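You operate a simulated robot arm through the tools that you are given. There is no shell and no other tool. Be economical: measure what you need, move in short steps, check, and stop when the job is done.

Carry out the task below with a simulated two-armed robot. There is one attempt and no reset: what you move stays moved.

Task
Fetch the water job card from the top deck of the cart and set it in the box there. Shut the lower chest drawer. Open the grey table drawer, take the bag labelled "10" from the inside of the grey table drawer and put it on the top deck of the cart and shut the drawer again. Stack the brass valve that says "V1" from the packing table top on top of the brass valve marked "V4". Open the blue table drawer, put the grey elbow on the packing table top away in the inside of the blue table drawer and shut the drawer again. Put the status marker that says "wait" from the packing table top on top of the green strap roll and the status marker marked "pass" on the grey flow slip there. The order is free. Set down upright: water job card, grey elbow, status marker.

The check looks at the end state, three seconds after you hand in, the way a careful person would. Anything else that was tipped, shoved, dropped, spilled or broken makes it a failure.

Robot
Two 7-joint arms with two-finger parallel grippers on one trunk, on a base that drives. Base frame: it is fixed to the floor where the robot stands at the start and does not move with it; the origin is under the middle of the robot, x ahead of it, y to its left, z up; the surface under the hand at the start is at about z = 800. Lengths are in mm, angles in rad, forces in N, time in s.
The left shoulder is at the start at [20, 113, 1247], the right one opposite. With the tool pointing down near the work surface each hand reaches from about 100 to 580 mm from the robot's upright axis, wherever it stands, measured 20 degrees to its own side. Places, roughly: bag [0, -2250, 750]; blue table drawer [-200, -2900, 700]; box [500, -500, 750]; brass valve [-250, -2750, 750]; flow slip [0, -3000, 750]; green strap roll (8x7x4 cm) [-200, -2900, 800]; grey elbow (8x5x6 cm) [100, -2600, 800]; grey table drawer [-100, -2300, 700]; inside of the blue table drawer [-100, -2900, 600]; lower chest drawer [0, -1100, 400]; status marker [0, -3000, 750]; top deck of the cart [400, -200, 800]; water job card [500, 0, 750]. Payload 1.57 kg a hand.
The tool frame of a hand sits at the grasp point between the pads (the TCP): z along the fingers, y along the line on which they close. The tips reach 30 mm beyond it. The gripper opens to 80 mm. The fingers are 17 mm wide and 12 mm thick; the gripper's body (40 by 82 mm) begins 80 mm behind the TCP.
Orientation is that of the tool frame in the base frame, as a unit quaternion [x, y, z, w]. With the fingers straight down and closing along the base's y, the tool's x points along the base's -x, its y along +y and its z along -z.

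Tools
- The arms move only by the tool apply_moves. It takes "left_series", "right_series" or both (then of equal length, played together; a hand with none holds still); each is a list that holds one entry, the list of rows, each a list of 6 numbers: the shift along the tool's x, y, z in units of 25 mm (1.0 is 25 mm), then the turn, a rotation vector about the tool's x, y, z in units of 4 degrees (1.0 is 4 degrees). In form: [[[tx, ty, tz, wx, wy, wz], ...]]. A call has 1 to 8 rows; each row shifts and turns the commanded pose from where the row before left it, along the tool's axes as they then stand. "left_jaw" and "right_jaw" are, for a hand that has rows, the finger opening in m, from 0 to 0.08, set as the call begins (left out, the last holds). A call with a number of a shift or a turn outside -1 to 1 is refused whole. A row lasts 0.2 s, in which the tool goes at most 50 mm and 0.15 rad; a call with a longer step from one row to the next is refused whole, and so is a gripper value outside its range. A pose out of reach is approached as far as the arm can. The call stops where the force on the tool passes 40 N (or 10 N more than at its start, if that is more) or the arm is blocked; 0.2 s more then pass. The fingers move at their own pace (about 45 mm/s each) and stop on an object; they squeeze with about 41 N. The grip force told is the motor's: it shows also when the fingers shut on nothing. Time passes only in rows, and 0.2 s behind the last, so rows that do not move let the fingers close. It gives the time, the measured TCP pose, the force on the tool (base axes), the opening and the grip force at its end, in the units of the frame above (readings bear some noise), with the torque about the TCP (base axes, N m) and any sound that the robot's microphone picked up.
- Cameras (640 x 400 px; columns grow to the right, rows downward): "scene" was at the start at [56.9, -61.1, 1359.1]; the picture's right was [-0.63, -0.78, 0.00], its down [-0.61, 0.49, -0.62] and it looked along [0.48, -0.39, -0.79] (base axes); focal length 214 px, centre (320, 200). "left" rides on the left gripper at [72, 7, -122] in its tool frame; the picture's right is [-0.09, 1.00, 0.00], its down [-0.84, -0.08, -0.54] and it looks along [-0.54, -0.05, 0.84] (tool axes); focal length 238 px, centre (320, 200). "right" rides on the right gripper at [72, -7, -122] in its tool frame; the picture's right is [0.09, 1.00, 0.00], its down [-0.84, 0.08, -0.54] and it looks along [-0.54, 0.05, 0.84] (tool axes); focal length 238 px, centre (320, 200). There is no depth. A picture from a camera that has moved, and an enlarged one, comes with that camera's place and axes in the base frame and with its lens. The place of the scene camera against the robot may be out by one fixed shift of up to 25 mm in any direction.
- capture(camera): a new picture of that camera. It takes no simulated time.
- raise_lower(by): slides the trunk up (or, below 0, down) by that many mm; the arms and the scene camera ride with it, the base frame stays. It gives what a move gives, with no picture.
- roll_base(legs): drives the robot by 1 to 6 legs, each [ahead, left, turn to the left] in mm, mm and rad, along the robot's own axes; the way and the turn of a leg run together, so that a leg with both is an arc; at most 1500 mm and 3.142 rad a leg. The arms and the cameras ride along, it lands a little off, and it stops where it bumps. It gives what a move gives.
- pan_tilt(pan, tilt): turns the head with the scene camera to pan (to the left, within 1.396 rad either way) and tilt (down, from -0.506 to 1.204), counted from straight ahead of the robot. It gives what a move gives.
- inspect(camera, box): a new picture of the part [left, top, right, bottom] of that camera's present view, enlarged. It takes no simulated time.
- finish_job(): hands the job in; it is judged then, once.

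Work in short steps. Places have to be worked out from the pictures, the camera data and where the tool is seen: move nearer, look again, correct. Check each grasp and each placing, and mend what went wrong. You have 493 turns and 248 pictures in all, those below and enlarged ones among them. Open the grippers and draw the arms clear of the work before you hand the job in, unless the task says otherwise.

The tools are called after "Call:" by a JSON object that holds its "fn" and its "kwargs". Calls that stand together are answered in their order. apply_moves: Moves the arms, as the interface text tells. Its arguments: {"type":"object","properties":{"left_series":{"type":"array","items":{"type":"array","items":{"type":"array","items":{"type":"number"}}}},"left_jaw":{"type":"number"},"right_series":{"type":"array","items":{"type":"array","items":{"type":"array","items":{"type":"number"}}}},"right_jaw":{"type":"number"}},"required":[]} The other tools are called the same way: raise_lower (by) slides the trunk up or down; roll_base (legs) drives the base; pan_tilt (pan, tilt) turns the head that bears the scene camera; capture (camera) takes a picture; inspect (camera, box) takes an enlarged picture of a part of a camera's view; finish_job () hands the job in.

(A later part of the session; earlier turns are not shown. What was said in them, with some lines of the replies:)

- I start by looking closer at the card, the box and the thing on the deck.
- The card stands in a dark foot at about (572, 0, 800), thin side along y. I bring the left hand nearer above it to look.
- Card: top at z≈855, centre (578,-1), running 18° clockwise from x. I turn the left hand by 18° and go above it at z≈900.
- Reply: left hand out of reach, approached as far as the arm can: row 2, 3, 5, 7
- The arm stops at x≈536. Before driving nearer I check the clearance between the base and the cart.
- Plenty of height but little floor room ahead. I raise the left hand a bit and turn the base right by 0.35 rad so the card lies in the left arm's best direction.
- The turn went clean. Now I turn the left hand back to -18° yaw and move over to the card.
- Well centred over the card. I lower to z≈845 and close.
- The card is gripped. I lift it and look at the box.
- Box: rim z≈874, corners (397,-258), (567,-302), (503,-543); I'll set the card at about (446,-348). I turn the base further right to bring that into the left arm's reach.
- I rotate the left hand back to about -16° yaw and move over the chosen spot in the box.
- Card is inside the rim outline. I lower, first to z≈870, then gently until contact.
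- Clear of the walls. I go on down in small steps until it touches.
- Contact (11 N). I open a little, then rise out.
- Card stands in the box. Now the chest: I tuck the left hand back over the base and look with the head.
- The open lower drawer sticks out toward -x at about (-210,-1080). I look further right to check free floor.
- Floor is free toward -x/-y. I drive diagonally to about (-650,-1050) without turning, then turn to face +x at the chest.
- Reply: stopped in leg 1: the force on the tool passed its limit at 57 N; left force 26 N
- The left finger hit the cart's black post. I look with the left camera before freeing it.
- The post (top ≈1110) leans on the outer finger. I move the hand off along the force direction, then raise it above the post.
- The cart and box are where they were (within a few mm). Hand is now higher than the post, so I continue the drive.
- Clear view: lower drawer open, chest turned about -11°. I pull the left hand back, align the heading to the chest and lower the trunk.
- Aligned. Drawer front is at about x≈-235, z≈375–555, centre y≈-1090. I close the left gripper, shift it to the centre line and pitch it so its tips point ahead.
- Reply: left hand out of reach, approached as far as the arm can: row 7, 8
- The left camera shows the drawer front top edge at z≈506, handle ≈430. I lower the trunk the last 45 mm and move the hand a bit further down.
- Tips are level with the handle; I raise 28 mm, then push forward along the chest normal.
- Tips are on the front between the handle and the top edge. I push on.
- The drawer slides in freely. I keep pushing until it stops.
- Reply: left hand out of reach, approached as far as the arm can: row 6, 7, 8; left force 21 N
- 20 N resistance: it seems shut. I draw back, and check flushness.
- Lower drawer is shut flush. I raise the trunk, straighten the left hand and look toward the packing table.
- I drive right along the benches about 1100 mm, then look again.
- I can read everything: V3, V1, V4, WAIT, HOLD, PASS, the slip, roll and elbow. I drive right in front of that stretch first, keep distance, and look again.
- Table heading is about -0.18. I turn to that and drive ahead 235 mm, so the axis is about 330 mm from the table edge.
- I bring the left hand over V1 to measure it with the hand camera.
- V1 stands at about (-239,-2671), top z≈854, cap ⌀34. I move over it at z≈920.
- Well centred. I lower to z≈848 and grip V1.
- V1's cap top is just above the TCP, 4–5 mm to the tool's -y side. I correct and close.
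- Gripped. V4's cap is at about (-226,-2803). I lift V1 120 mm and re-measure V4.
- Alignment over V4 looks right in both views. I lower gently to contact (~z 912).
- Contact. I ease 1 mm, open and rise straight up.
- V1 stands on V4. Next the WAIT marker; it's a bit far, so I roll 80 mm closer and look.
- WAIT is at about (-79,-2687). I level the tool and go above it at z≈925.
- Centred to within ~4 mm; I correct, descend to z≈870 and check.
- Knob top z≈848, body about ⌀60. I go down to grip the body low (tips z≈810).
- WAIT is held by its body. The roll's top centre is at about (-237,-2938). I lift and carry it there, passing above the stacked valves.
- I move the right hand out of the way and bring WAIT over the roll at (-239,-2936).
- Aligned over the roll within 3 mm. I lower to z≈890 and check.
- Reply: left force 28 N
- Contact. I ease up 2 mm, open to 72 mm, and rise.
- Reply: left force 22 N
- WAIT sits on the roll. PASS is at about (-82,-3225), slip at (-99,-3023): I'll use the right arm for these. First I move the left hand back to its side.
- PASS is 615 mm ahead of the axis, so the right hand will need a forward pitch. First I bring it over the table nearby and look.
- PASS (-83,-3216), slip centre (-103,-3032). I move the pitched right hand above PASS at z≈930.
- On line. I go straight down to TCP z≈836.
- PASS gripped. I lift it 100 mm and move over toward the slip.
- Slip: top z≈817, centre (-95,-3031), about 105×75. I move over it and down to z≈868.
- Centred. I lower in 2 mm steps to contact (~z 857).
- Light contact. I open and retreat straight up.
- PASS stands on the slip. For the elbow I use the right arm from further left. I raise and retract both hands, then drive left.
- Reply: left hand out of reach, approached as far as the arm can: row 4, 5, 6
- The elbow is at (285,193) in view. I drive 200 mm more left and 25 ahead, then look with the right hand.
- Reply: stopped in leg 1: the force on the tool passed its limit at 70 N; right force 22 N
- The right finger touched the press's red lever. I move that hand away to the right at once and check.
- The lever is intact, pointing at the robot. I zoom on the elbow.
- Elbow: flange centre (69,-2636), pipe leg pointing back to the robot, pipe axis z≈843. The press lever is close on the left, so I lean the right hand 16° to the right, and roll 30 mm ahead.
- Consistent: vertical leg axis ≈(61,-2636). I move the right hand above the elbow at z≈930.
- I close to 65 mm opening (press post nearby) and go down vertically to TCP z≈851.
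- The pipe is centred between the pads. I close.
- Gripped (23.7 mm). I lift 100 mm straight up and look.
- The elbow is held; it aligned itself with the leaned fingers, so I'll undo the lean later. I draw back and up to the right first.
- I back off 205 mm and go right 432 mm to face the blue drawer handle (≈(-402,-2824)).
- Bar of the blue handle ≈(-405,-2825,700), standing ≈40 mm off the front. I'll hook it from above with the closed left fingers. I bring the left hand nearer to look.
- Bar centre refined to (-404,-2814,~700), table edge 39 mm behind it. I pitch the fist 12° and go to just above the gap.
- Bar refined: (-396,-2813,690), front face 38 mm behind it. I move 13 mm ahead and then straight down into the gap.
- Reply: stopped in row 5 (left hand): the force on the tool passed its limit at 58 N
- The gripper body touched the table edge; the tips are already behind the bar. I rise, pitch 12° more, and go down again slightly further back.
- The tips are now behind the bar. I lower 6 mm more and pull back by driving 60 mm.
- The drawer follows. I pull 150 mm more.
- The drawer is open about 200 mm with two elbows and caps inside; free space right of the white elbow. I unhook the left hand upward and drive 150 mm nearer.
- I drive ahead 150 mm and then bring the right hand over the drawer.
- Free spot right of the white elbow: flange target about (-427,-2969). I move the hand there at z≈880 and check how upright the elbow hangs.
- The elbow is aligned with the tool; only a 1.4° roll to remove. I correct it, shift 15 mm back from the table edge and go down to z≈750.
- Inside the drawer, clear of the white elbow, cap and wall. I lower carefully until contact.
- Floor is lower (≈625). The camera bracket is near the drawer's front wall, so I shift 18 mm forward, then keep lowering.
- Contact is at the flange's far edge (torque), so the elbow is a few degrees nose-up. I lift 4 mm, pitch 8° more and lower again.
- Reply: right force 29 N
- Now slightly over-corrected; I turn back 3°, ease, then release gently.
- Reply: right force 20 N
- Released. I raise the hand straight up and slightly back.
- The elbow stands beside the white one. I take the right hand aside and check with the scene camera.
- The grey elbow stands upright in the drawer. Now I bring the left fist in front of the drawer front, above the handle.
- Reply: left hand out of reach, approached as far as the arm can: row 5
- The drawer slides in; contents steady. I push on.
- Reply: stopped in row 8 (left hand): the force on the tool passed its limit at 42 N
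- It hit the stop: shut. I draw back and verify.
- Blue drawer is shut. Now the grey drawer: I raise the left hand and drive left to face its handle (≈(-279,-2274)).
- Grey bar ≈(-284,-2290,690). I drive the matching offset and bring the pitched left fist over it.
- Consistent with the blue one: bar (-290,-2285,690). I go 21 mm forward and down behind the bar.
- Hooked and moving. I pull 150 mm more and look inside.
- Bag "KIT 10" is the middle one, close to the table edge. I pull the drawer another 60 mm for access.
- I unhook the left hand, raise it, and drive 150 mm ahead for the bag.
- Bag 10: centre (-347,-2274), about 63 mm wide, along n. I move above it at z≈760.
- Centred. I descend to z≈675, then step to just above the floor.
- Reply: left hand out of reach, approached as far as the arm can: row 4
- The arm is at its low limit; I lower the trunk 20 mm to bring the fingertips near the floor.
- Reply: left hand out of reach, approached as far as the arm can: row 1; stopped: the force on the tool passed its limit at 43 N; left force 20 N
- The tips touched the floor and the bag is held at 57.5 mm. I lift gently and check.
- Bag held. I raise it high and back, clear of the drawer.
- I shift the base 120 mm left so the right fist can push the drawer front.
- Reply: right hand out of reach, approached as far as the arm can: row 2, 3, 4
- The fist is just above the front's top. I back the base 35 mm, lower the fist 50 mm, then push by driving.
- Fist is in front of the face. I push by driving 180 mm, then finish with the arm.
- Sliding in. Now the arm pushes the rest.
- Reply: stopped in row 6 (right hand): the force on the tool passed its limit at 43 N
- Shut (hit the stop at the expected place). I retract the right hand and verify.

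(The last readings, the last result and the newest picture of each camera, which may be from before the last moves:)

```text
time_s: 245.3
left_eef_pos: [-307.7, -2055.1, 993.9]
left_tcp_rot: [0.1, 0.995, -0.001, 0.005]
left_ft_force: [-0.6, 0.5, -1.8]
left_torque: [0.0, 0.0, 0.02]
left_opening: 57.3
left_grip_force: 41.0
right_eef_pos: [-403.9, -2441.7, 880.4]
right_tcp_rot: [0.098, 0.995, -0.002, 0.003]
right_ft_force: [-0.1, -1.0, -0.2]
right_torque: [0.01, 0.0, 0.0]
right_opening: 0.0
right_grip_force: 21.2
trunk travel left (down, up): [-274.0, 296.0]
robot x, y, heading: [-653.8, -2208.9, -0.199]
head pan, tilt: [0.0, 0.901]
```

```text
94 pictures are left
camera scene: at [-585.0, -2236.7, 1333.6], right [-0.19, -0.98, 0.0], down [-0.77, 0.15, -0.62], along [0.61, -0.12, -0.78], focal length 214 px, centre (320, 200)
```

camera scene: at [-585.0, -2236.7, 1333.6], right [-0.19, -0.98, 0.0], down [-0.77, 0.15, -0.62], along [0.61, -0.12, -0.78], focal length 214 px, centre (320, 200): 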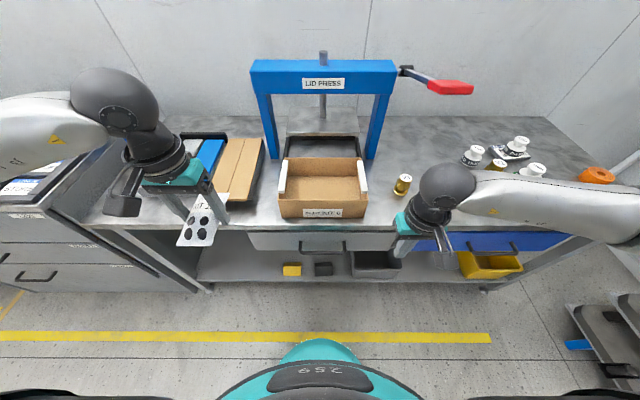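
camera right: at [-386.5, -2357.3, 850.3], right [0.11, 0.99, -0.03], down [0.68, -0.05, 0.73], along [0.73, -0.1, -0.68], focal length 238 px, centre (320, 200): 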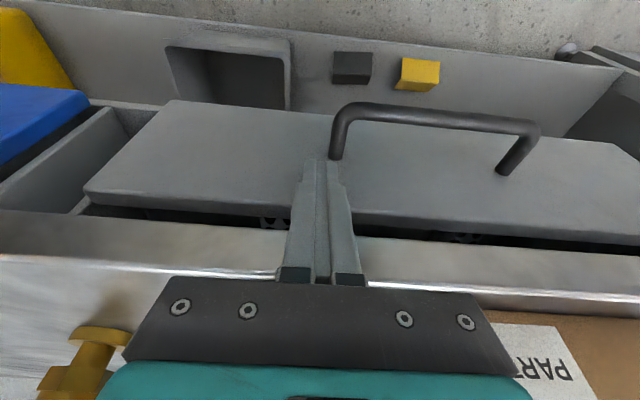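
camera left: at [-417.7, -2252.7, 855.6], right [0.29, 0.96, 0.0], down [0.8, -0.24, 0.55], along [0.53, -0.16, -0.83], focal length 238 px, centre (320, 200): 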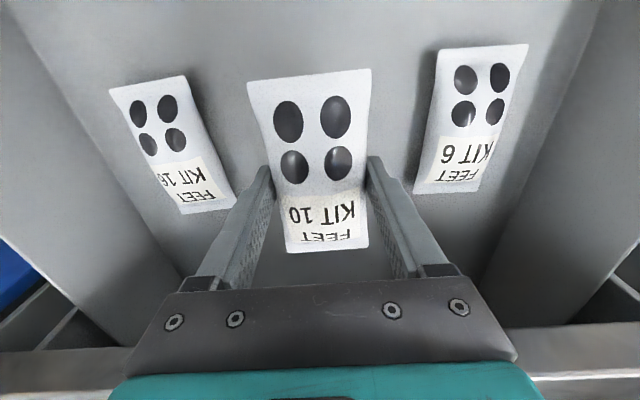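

Both drawers are shut. Now to the cart: I raise the right hand and trunk, back off, and drive along the benches.

Call:
{"fn": "raise_lower", "kwargs": {"by": 130}}

Call:
{"fn": "apply_moves", "kwargs": {"right_series": [[[0, 0, -1, 0, 0, 0], [0, 0, -1, 0, 0, 0], [0, 0, -1, 0, 0, 0], [0.5, 0, -1, 0, 0, 0], [0.5, 0, 0, 0, 0, 0]]]}}

Call:
{"fn": "roll_base", "kwargs": {"legs": [[-300, 0, 0], [0, 1100, 0]]}}

Call:
{"fn": "pan_tilt", "kwargs": {"pan": 0.5, "tilt": 0.7}}

Call:
{"fn": "capture", "kwargs": {"camera": "scene"}}

```text
time_s: 246.9
left_eef_pos: [-308.4, -2053.0, 1123.3]
left_tcp_rot: [0.1, 0.995, -0.001, 0.005]
left_ft_force: [0.1, 1.0, -1.6]
left_torque: [0.01, -0.01, 0.0]
left_opening: 57.2
left_grip_force: 40.8
right_eef_pos: [-402.6, -2442.1, 1010.7]
right_tcp_rot: [0.098, 0.995, -0.003, 0.004]
right_ft_force: [0.5, 0.3, -0.2]
right_torque: [0.02, -0.01, 0.0]
right_opening: 0.0
right_grip_force: 21.5
trunk travel left (down, up): [-404.0, 166.0]
robot x, y, heading: [-655.8, -2208.0, -0.201]
head pan, tilt: [0.0, 0.901]
```

```text
time_s: 248.1
left_eef_pos: [-307.4, -2053.6, 1123.4]
left_tcp_rot: [0.1, 0.995, 0.0, 0.006]
left_ft_force: [0.1, 0.3, -1.3]
left_torque: [-0.02, 0.0, 0.02]
left_opening: 57.1
left_grip_force: 40.8
right_eef_pos: [-426.9, -2436.9, 1110.2]
right_tcp_rot: [0.098, 0.995, -0.003, 0.003]
right_ft_force: [0.8, 0.4, -0.7]
right_torque: [-0.01, 0.01, 0.0]
right_opening: 0.5
right_grip_force: 21.4
trunk travel left (down, up): [-404.0, 166.0]
robot x, y, heading: [-658.8, -2207.4, -0.199]
head pan, tilt: [0.0, 0.901]
```

```text
time_s: 255.4
left_eef_pos: [-385.9, -899.5, 1123.3]
left_tcp_rot: [0.1, 0.995, 0.0, 0.005]
left_ft_force: [-0.1, 0.5, -1.5]
left_torque: [0.01, -0.03, -0.01]
left_opening: 57.0
left_grip_force: 40.7
right_eef_pos: [-505.8, -1283.3, 1110.6]
right_tcp_rot: [0.099, 0.995, -0.002, 0.003]
right_ft_force: [-0.4, 0.1, -0.1]
right_torque: [-0.03, 0.0, 0.0]
right_opening: 0.0
right_grip_force: 20.9
trunk travel left (down, up): [-404.0, 166.0]
robot x, y, heading: [-732.2, -1051.7, -0.195]
head pan, tilt: [0.0, 0.901]
```

```text
time_s: 256.4
left_eef_pos: [-387.3, -900.4, 1123.3]
left_tcp_rot: [0.099, 0.995, 0.0, 0.005]
left_ft_force: [-0.1, -0.7, -2.3]
left_torque: [0.03, -0.02, -0.01]
left_opening: 57.4
left_grip_force: 40.7
right_eef_pos: [-505.6, -1282.4, 1110.2]
right_tcp_rot: [0.098, 0.995, -0.002, 0.004]
right_ft_force: [-0.4, 1.1, -0.1]
right_torque: [0.0, 0.01, 0.01]
right_opening: 0.0
right_grip_force: 21.7
trunk travel left (down, up): [-404.0, 166.0]
robot x, y, heading: [-734.7, -1052.3, -0.193]
head pan, tilt: [0.499, 0.7]
```

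```text
93 pictures are left
camera scene: at [-655.7, -1043.5, 1479.7], right [0.3, -0.95, 0.0], down [-0.61, -0.19, -0.76], along [0.73, 0.23, -0.64], focal length 214 px, centre (320, 200)
```

scene: 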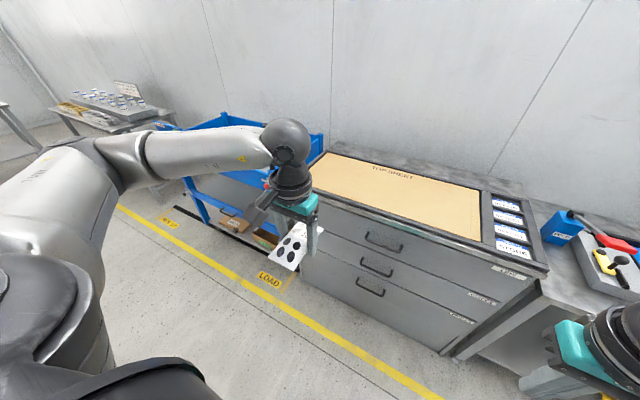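

I continue left about 900 mm and look at the cart.

Call:
{"fn": "roll_base", "kwargs": {"legs": [[0, 900, 0]]}}

Call:
{"fn": "pan_tilt", "kwargs": {"pan": 0, "tilt": 0.7}}

Call:
{"fn": "capture", "kwargs": {"camera": "scene"}}

```text
time_s: 261.1
left_eef_pos: [-212.4, -23.7, 1123.7]
left_tcp_rot: [0.101, 0.995, 0.0, 0.005]
left_ft_force: [0.1, 0.6, -1.7]
left_torque: [-0.04, 0.03, 0.05]
left_opening: 57.3
left_grip_force: 41.0
right_eef_pos: [-332.3, -404.7, 1111.5]
right_tcp_rot: [0.099, 0.995, -0.001, 0.004]
right_ft_force: [-0.4, 0.4, 0.3]
right_torque: [-0.04, 0.0, -0.01]
right_opening: 0.1
right_grip_force: 21.1
trunk travel left (down, up): [-404.0, 166.0]
robot x, y, heading: [-562.2, -176.5, -0.196]
head pan, tilt: [0.499, 0.7]
```

```text
time_s: 262.0
left_eef_pos: [-213.7, -22.6, 1123.6]
left_tcp_rot: [0.101, 0.995, 0.0, 0.005]
left_ft_force: [-0.2, -0.2, -0.7]
left_torque: [-0.01, 0.02, 0.01]
left_opening: 57.3
left_grip_force: 41.0
right_eef_pos: [-332.6, -405.8, 1111.3]
right_tcp_rot: [0.099, 0.995, -0.002, 0.004]
right_ft_force: [0.4, -0.2, 0.2]
right_torque: [0.0, 0.03, -0.01]
right_opening: 0.0
right_grip_force: 20.7
trunk travel left (down, up): [-404.0, 166.0]
robot x, y, heading: [-560.8, -174.3, -0.197]
head pan, tilt: [0.0, 0.7]
```

```text
92 pictures are left
camera scene: at [-480.4, -207.5, 1479.7], right [-0.19, -0.98, 0.0], down [-0.63, 0.12, -0.76], along [0.75, -0.15, -0.64], focal length 214 px, centre (320, 200)
```

scene: 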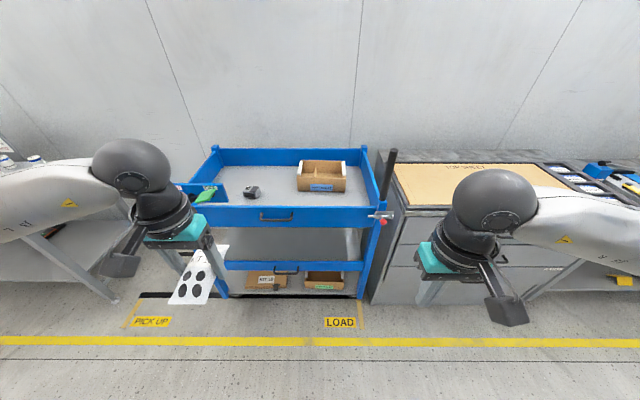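

The cart stands as left. I drive to about (-76,-174) so the left arm reaches the free deck between meter and box.

Call:
{"fn": "roll_base", "kwargs": {"legs": [[300, 94, 0], [170, 0, 0]]}}

Call:
{"fn": "pan_tilt", "kwargs": {"pan": 0, "tilt": 1.0}}

Call:
{"fn": "capture", "kwargs": {"camera": "scene"}}

```text
time_s: 265.2
left_eef_pos: [263.4, -22.0, 1123.7]
left_tcp_rot: [0.102, 0.995, 0.0, 0.005]
left_ft_force: [0.7, 0.0, -0.9]
left_torque: [0.0, 0.0, -0.01]
left_opening: 57.1
left_grip_force: 40.8
right_eef_pos: [141.4, -406.0, 1110.8]
right_tcp_rot: [0.101, 0.995, -0.002, 0.003]
right_ft_force: [0.0, -0.5, -0.3]
right_torque: [-0.01, 0.04, 0.02]
right_opening: 0.0
right_grip_force: 21.7
trunk travel left (down, up): [-404.0, 166.0]
robot x, y, heading: [-91.5, -176.5, -0.197]
head pan, tilt: [0.0, 0.7]
```

```text
time_s: 266.0
left_eef_pos: [261.1, -22.6, 1124.3]
left_tcp_rot: [0.101, 0.995, -0.001, 0.005]
left_ft_force: [0.2, 0.7, -2.6]
left_torque: [-0.01, 0.0, -0.02]
left_opening: 56.9
left_grip_force: 41.3
right_eef_pos: [139.9, -405.8, 1111.5]
right_tcp_rot: [0.1, 0.995, -0.001, 0.003]
right_ft_force: [-0.6, 0.6, 0.4]
right_torque: [0.01, -0.02, 0.0]
right_opening: 0.0
right_grip_force: 21.6
trunk travel left (down, up): [-404.0, 166.0]
robot x, y, heading: [-86.6, -174.1, -0.198]
head pan, tilt: [0.0, 1.0]
```

```text
91 pictures are left
camera scene: at [-21.2, -204.1, 1456.4], right [-0.2, -0.98, 0.0], down [-0.82, 0.17, -0.54], along [0.53, -0.11, -0.84], focal length 214 px, centre (320, 200)
```

scene: 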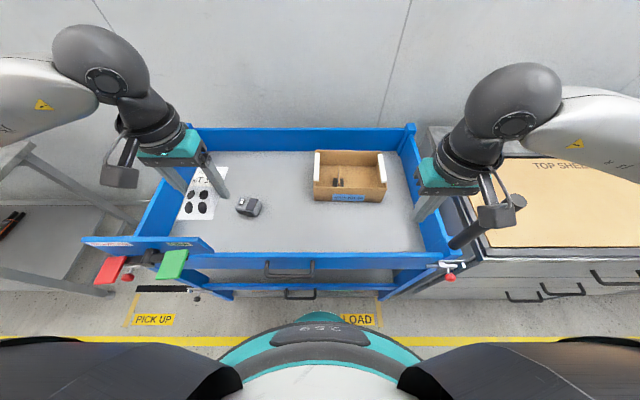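

I lower the trunk 100 mm and bring the bag over the free spot (≈(420,-150)).

Call:
{"fn": "raise_lower", "kwargs": {"by": -100}}

Call:
{"fn": "apply_moves", "kwargs": {"left_series": [[[-0.9, -0.47, 0, 0, 0, 0], [-0.9, -0.47, 0, 0, 0, 0], [-0.9, -0.47, 0, 0, 0, 0], [-0.9, -0.47, 0, 0, 0, 0], [-0.9, -0.47, 0, 0, 0, 0], [-0.9, -0.47, 0, 0, 0, 0], [-0.9, -0.47, 0, 0, 0, 0], [-0.9, -0.47, 0, 0, 0, 0]]]}}

Call:
{"fn": "capture", "kwargs": {"camera": "left"}}

Call:
{"fn": "capture", "kwargs": {"camera": "scene"}}

```text
time_s: 267.3
left_eef_pos: [262.4, -23.5, 1023.8]
left_tcp_rot: [0.102, 0.995, -0.001, 0.005]
left_ft_force: [-0.4, 0.5, -1.8]
left_torque: [0.02, 0.01, -0.02]
left_opening: 56.9
left_grip_force: 40.8
right_eef_pos: [140.6, -405.8, 1011.0]
right_tcp_rot: [0.1, 0.995, -0.002, 0.003]
right_ft_force: [-0.5, 0.2, -0.1]
right_torque: [-0.03, -0.02, 0.03]
right_opening: 0.0
right_grip_force: 21.2
trunk travel left (down, up): [-304.0, 266.0]
robot x, y, heading: [-86.5, -174.1, -0.198]
head pan, tilt: [0.0, 1.0]
```

```text
time_s: 269.1
left_eef_pos: [419.1, -153.3, 1026.5]
left_tcp_rot: [0.103, 0.995, 0.0, 0.005]
left_ft_force: [-0.9, -0.5, -1.3]
left_torque: [0.03, -0.01, 0.0]
left_opening: 57.2
left_grip_force: 41.3
right_eef_pos: [140.9, -405.9, 1010.5]
right_tcp_rot: [0.101, 0.995, -0.003, 0.004]
right_ft_force: [0.4, 0.5, 0.1]
right_torque: [-0.02, -0.01, -0.03]
right_opening: 0.0
right_grip_force: 21.8
trunk travel left (down, up): [-304.0, 266.0]
robot x, y, heading: [-85.9, -176.3, -0.198]
head pan, tilt: [0.0, 1.0]
```

```text
90 pictures are left
camera left: at [349.3, -131.6, 1147.2], right [0.29, 0.96, 0.0], down [0.8, -0.24, 0.55], along [0.53, -0.16, -0.83], focal length 238 px, centre (320, 200)
```

left: 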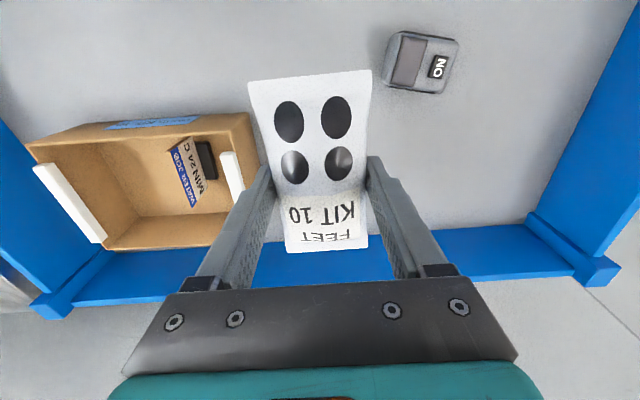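

```text
89 pictures are left
camera scene: at [-21.1, -204.6, 1356.3], right [-0.2, -0.98, 0.0], down [-0.83, 0.17, -0.54], along [0.53, -0.11, -0.84], focal length 214 px, centre (320, 200)
```

scene: 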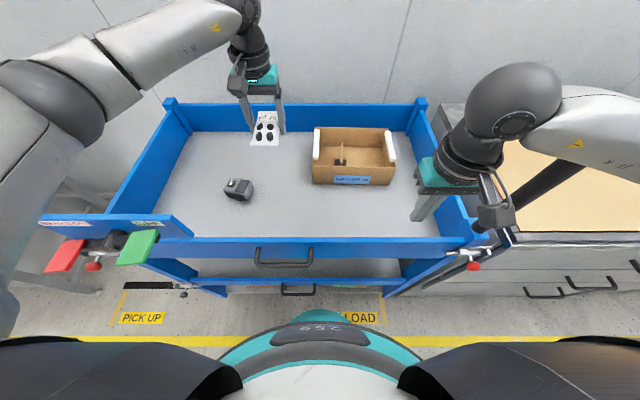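

Spot is free between box and meter. I lower the bag to z≈835, then gently to contact.

Call:
{"fn": "apply_moves", "kwargs": {"left_series": [[[0, 0, 0.9, 0, 0, 0], [0, 0, 1, 0, 0, 0], [0, 0, 1, 0, 0, 0], [0, 0, 1, 0, 0, 0], [0, 0, 1, 0, 0, 0], [0, 0, 1, 0, 0, 0], [0, 0, 1, 0, 0, 0], [0, 0, 0.6, 0, 0, 0]]]}}

Call:
{"fn": "apply_moves", "kwargs": {"left_series": [[[0, 0, 0.1, 0, 0, 0], [0, 0, 0.1, 0, 0, 0], [0, 0, 0.1, 0, 0, 0], [0, 0, 0, 0, 0, 0]]]}}

Call:
{"fn": "capture", "kwargs": {"camera": "left"}}

```text
time_s: 270.9
left_eef_pos: [421.3, -152.6, 838.1]
left_tcp_rot: [0.102, 0.995, 0.001, 0.005]
left_ft_force: [-0.3, -0.8, -1.9]
left_torque: [-0.04, 0.0, -0.02]
left_opening: 57.3
left_grip_force: 41.5
right_eef_pos: [140.5, -405.6, 1011.4]
right_tcp_rot: [0.1, 0.995, -0.002, 0.004]
right_ft_force: [0.2, 0.4, -0.9]
right_torque: [-0.01, 0.01, 0.01]
right_opening: 0.0
right_grip_force: 21.8
trunk travel left (down, up): [-304.0, 266.0]
robot x, y, heading: [-88.5, -173.8, -0.199]
head pan, tilt: [0.0, 1.0]
```

```text
time_s: 271.9
left_eef_pos: [420.6, -152.8, 830.0]
left_tcp_rot: [0.102, 0.995, 0.0, 0.005]
left_ft_force: [0.9, -0.7, -0.9]
left_torque: [-0.01, -0.03, -0.03]
left_opening: 57.0
left_grip_force: 40.9
right_eef_pos: [141.2, -406.0, 1009.8]
right_tcp_rot: [0.1, 0.995, -0.002, 0.004]
right_ft_force: [-0.8, -0.3, 0.6]
right_torque: [-0.02, -0.02, 0.02]
right_opening: 0.2
right_grip_force: 20.9
trunk travel left (down, up): [-304.0, 266.0]
robot x, y, heading: [-85.7, -172.9, -0.199]
head pan, tilt: [0.0, 1.0]
```

```text
88 pictures are left
camera left: at [350.9, -131.4, 952.3], right [0.29, 0.96, 0.0], down [0.8, -0.24, 0.55], along [0.53, -0.16, -0.83], focal length 238 px, centre (320, 200)
```

left: 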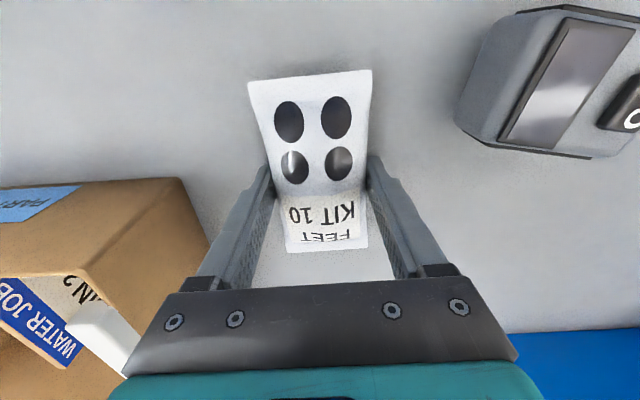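

Call:
{"fn": "apply_moves", "kwargs": {"left_series": [[[0, 0, 0.1, 0, 0, 0], [0, 0, 0.1, 0, 0, 0], [0, 0, 0, 0, 0, 0]]]}}

Call:
{"fn": "apply_moves", "kwargs": {"left_series": [[[0, 0, 0.08, 0, 0, 0], [0, 0, 0.08, 0, 0, 0], [0, 0, 0, 0, 0, 0]]]}}

```text
time_s: 272.7
left_eef_pos: [419.8, -152.6, 830.0]
left_tcp_rot: [0.101, 0.995, 0.0, 0.009]
left_ft_force: [-6.4, 4.8, 35.6]
left_torque: [0.62, 1.01, -0.01]
left_opening: 57.3
left_grip_force: 40.8
right_eef_pos: [138.3, -405.2, 1012.5]
right_tcp_rot: [0.1, 0.995, -0.002, 0.004]
right_ft_force: [-1.0, -0.5, -0.2]
right_torque: [0.02, 0.0, -0.01]
right_opening: 0.0
right_grip_force: 21.1
trunk travel left (down, up): [-304.0, 266.0]
robot x, y, heading: [-86.6, -172.8, -0.2]
head pan, tilt: [0.0, 1.0]
```

```text
time_s: 273.1
left_eef_pos: [423.7, -154.5, 829.5]
left_tcp_rot: [0.101, 0.995, -0.002, 0.009]
left_ft_force: [-4.8, 1.4, 17.0]
left_torque: [0.61, 0.17, 0.28]
left_opening: 57.1
left_grip_force: 41.5
right_eef_pos: [140.2, -404.4, 1009.7]
right_tcp_rot: [0.1, 0.995, -0.002, 0.004]
right_ft_force: [0.7, 0.2, 0.1]
right_torque: [-0.02, 0.04, 0.0]
right_opening: 0.0
right_grip_force: 21.4
trunk travel left (down, up): [-304.0, 266.0]
robot x, y, heading: [-88.0, -175.1, -0.198]
head pan, tilt: [0.0, 1.0]
stopped in row 2 (left hand): the force on the tool passed its limit at 49 N (the readings are from after the stop); the commanded pose is now the measured one
```

Contact with the deck (tips at ≈800). I open and rise.

Call:
{"fn": "apply_moves", "kwargs": {"left_series": [[[0, 0, -0.06, 0, 0, 0], [0, 0, 0, 0, 0, 0], [0, 0, 0, 0, 0, 0]]], "left_jaw": 0.08}}

Call:
{"fn": "apply_moves", "kwargs": {"left_series": [[[0, 0, -0.6, 0, 0, 0], [0, 0, -1, 0, 0, 0], [0, 0, -1, 0, 0, 0], [0, 0, -1, 0, 0, 0], [0, 0, -1, 0, 0, 0], [0, 0, -1, 0, 0, 0], [0, 0, -1, 0, 0, 0], [0, 0, -1, 0, 0, 0]]]}}

Call:
{"fn": "capture", "kwargs": {"camera": "left"}}

```text
time_s: 273.9
left_eef_pos: [424.7, -151.3, 828.3]
left_tcp_rot: [0.1, 0.995, -0.001, 0.009]
left_ft_force: [-0.6, 1.4, 10.5]
left_torque: [-0.48, 0.19, -0.04]
left_opening: 80.2
left_grip_force: 0.1
right_eef_pos: [139.4, -405.0, 1010.6]
right_tcp_rot: [0.1, 0.995, -0.002, 0.004]
right_ft_force: [-0.7, 0.8, -0.7]
right_torque: [0.02, -0.03, -0.01]
right_opening: 0.2
right_grip_force: 21.5
trunk travel left (down, up): [-304.0, 266.0]
robot x, y, heading: [-89.6, -172.3, -0.197]
head pan, tilt: [0.0, 1.0]
```

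```text
time_s: 275.7
left_eef_pos: [420.9, -151.6, 1019.9]
left_tcp_rot: [0.101, 0.995, -0.002, 0.006]
left_ft_force: [-0.1, -1.3, 0.2]
left_torque: [-0.02, -0.03, 0.02]
left_opening: 79.9
left_grip_force: 0.1
right_eef_pos: [141.0, -405.2, 1011.0]
right_tcp_rot: [0.1, 0.995, -0.001, 0.003]
right_ft_force: [-0.2, 0.8, 0.0]
right_torque: [-0.02, -0.01, 0.01]
right_opening: 0.0
right_grip_force: 21.3
trunk travel left (down, up): [-304.0, 266.0]
robot x, y, heading: [-90.4, -177.5, -0.196]
head pan, tilt: [0.0, 1.0]
```

```text
87 pictures are left
camera left: at [350.0, -131.1, 1141.6], right [0.29, 0.96, 0.0], down [0.8, -0.24, 0.55], along [0.53, -0.16, -0.83], focal length 238 px, centre (320, 200)
```

left: 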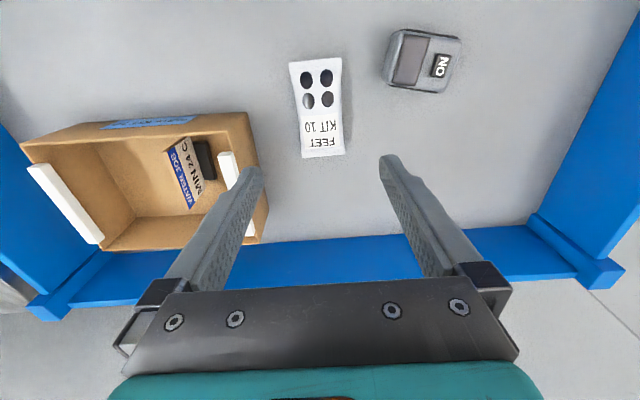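

Bag lies on the deck. I zoom on the box to confirm the card still stands.

Call:
{"fn": "inspect", "kwargs": {"camera": "left", "box": [20, 100, 280, 260]}}

Call:
{"fn": "inspect", "kwargs": {"camera": "scene", "box": [160, 80, 440, 260]}}

```text
2.46 times, centred on (150, 180) of left
camera zoom: at [350.0, -131.1, 1141.6], right [0.29, 0.96, 0.0], down [0.8, -0.24, 0.55], along [0.53, -0.16, -0.83], focal length 587 px, centre (738, 249)
```

zoom: 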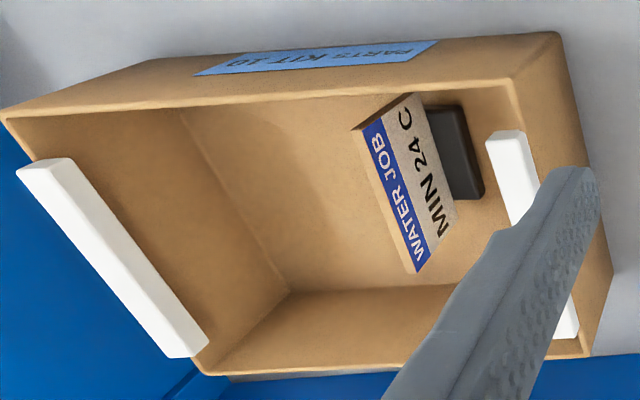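

```text
2.22 times, centred on (300, 170) of scene
camera zoom: at [-21.6, -204.1, 1356.3], right [-0.2, -0.98, 0.0], down [-0.82, 0.17, -0.54], along [0.53, -0.11, -0.84], focal length 477 px, centre (364, 267)
```

zoom: 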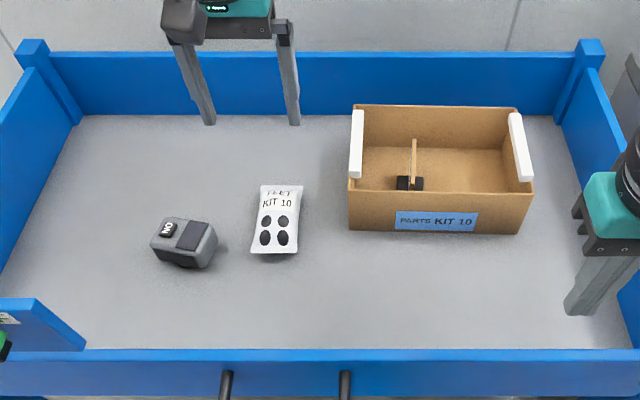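

Card stands in the box, bag on the deck, meter untouched. I open the right gripper and back the robot away from the cart.

Call:
{"fn": "apply_moves", "kwargs": {"left_series": [[[1, 0.3, -0.5, 0, 0, 0], [1, 0.3, -0.5, 0, 0, 0], [1, 0.3, 0, 0, 0, 0], [1, 0, 0, 0, 0, 0], [1, 0, 0, 0, 0, 0], [0, 0, 0, 0, 0, 0]]], "right_series": [[[0, 0, 0, 0, 0, 0], [0, 0, 0, 0, 0, 0], [0, 0, 0, 0, 0, 0], [0, 0, 0, 0, 0, 0], [0, 0, 0, 0, 0, 0], [0, 0, 0, 0, 0, 0]]], "right_jaw": 0.08}}

Call:
{"fn": "roll_base", "kwargs": {"legs": [[-350, 0, 0]]}}

Call:
{"fn": "pan_tilt", "kwargs": {"pan": -0.2, "tilt": 0.7}}

Call:
{"fn": "capture", "kwargs": {"camera": "scene"}}

```text
time_s: 277.1
left_eef_pos: [301.0, -105.0, 1041.8]
left_tcp_rot: [0.101, 0.995, -0.001, 0.007]
left_ft_force: [0.1, -0.4, -1.1]
left_torque: [-0.01, 0.0, 0.0]
left_opening: 80.2
left_grip_force: 0.0
right_eef_pos: [140.4, -405.5, 1011.2]
right_tcp_rot: [0.101, 0.995, -0.002, 0.003]
right_ft_force: [0.3, -0.2, 0.4]
right_torque: [0.0, 0.02, 0.01]
right_opening: 79.8
right_grip_force: 0.2
trunk travel left (down, up): [-304.0, 266.0]
robot x, y, heading: [-85.2, -174.5, -0.203]
head pan, tilt: [0.0, 1.0]
```

```text
time_s: 279.4
left_eef_pos: [-39.8, -35.7, 1041.9]
left_tcp_rot: [0.101, 0.995, -0.002, 0.007]
left_ft_force: [-0.8, 0.7, 0.1]
left_torque: [0.02, -0.04, 0.0]
left_opening: 80.1
left_grip_force: 0.1
right_eef_pos: [-201.6, -336.3, 1011.0]
right_tcp_rot: [0.1, 0.995, -0.002, 0.003]
right_ft_force: [-0.2, 0.0, -0.6]
right_torque: [0.02, -0.02, 0.0]
right_opening: 80.2
right_grip_force: 0.0
trunk travel left (down, up): [-304.0, 266.0]
robot x, y, heading: [-430.2, -107.2, -0.196]
head pan, tilt: [0.0, 1.0]
```

```text
time_s: 280.2
left_eef_pos: [-39.5, -37.8, 1041.5]
left_tcp_rot: [0.101, 0.995, -0.001, 0.008]
left_ft_force: [0.3, 0.4, -0.3]
left_torque: [0.01, -0.02, 0.03]
left_opening: 80.2
left_grip_force: 0.0
right_eef_pos: [-201.9, -336.8, 1011.0]
right_tcp_rot: [0.1, 0.995, -0.002, 0.003]
right_ft_force: [0.6, -0.1, -0.4]
right_torque: [0.0, 0.01, 0.02]
right_opening: 79.9
right_grip_force: 0.0
trunk travel left (down, up): [-304.0, 266.0]
robot x, y, heading: [-431.1, -107.6, -0.198]
head pan, tilt: [-0.201, 0.7]
```

```text
84 pictures are left
camera scene: at [-353.0, -154.8, 1379.7], right [-0.39, -0.92, 0.0], down [-0.59, 0.25, -0.76], along [0.7, -0.3, -0.64], focal length 214 px, centre (320, 200)
```

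scene: 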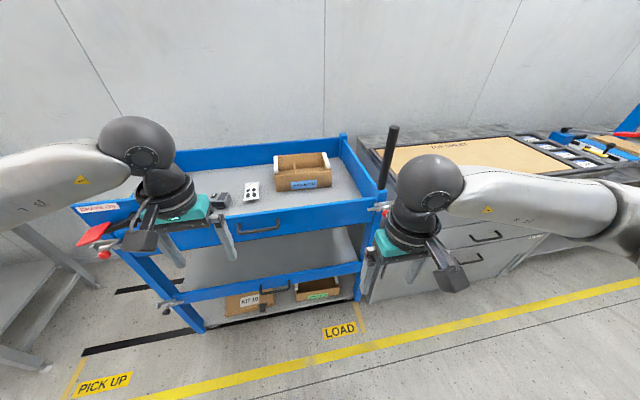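

All tasks are confirmed in the pictures, both grippers are open and the arms are clear. I hand in.

Call:
{"fn": "finish_job", "kwargs": {}}

```text
The job is handed in.
```

I finished every step and handed the job in. The last pictures show each item where you asked:

- **Water job card:** standing upright in the box on the cart.
- **Lower chest drawer:** shut.
- **Bag "10":** lying flat on the top deck of the cart, and the grey table drawer is shut again.
- **V1:** standing on V4.
- **Grey elbow:** standing upright in the blue table drawer, which is shut again.
- **WAIT marker:** standing on the green strap roll.
- **PASS marker:** standing on the grey flow slip.

Three bumps along the way could matter to the check:

- **Cart post:** the left hand pressed against the cart's black post while driving. Measured afterwards, the box on the cart was where it had been, to within a few mm.
- **Press lever:** the right hand hit the red lever on the lid press. The lever looked unchanged afterwards.
- **Table edge:** the left gripper body touched the table edge lightly.
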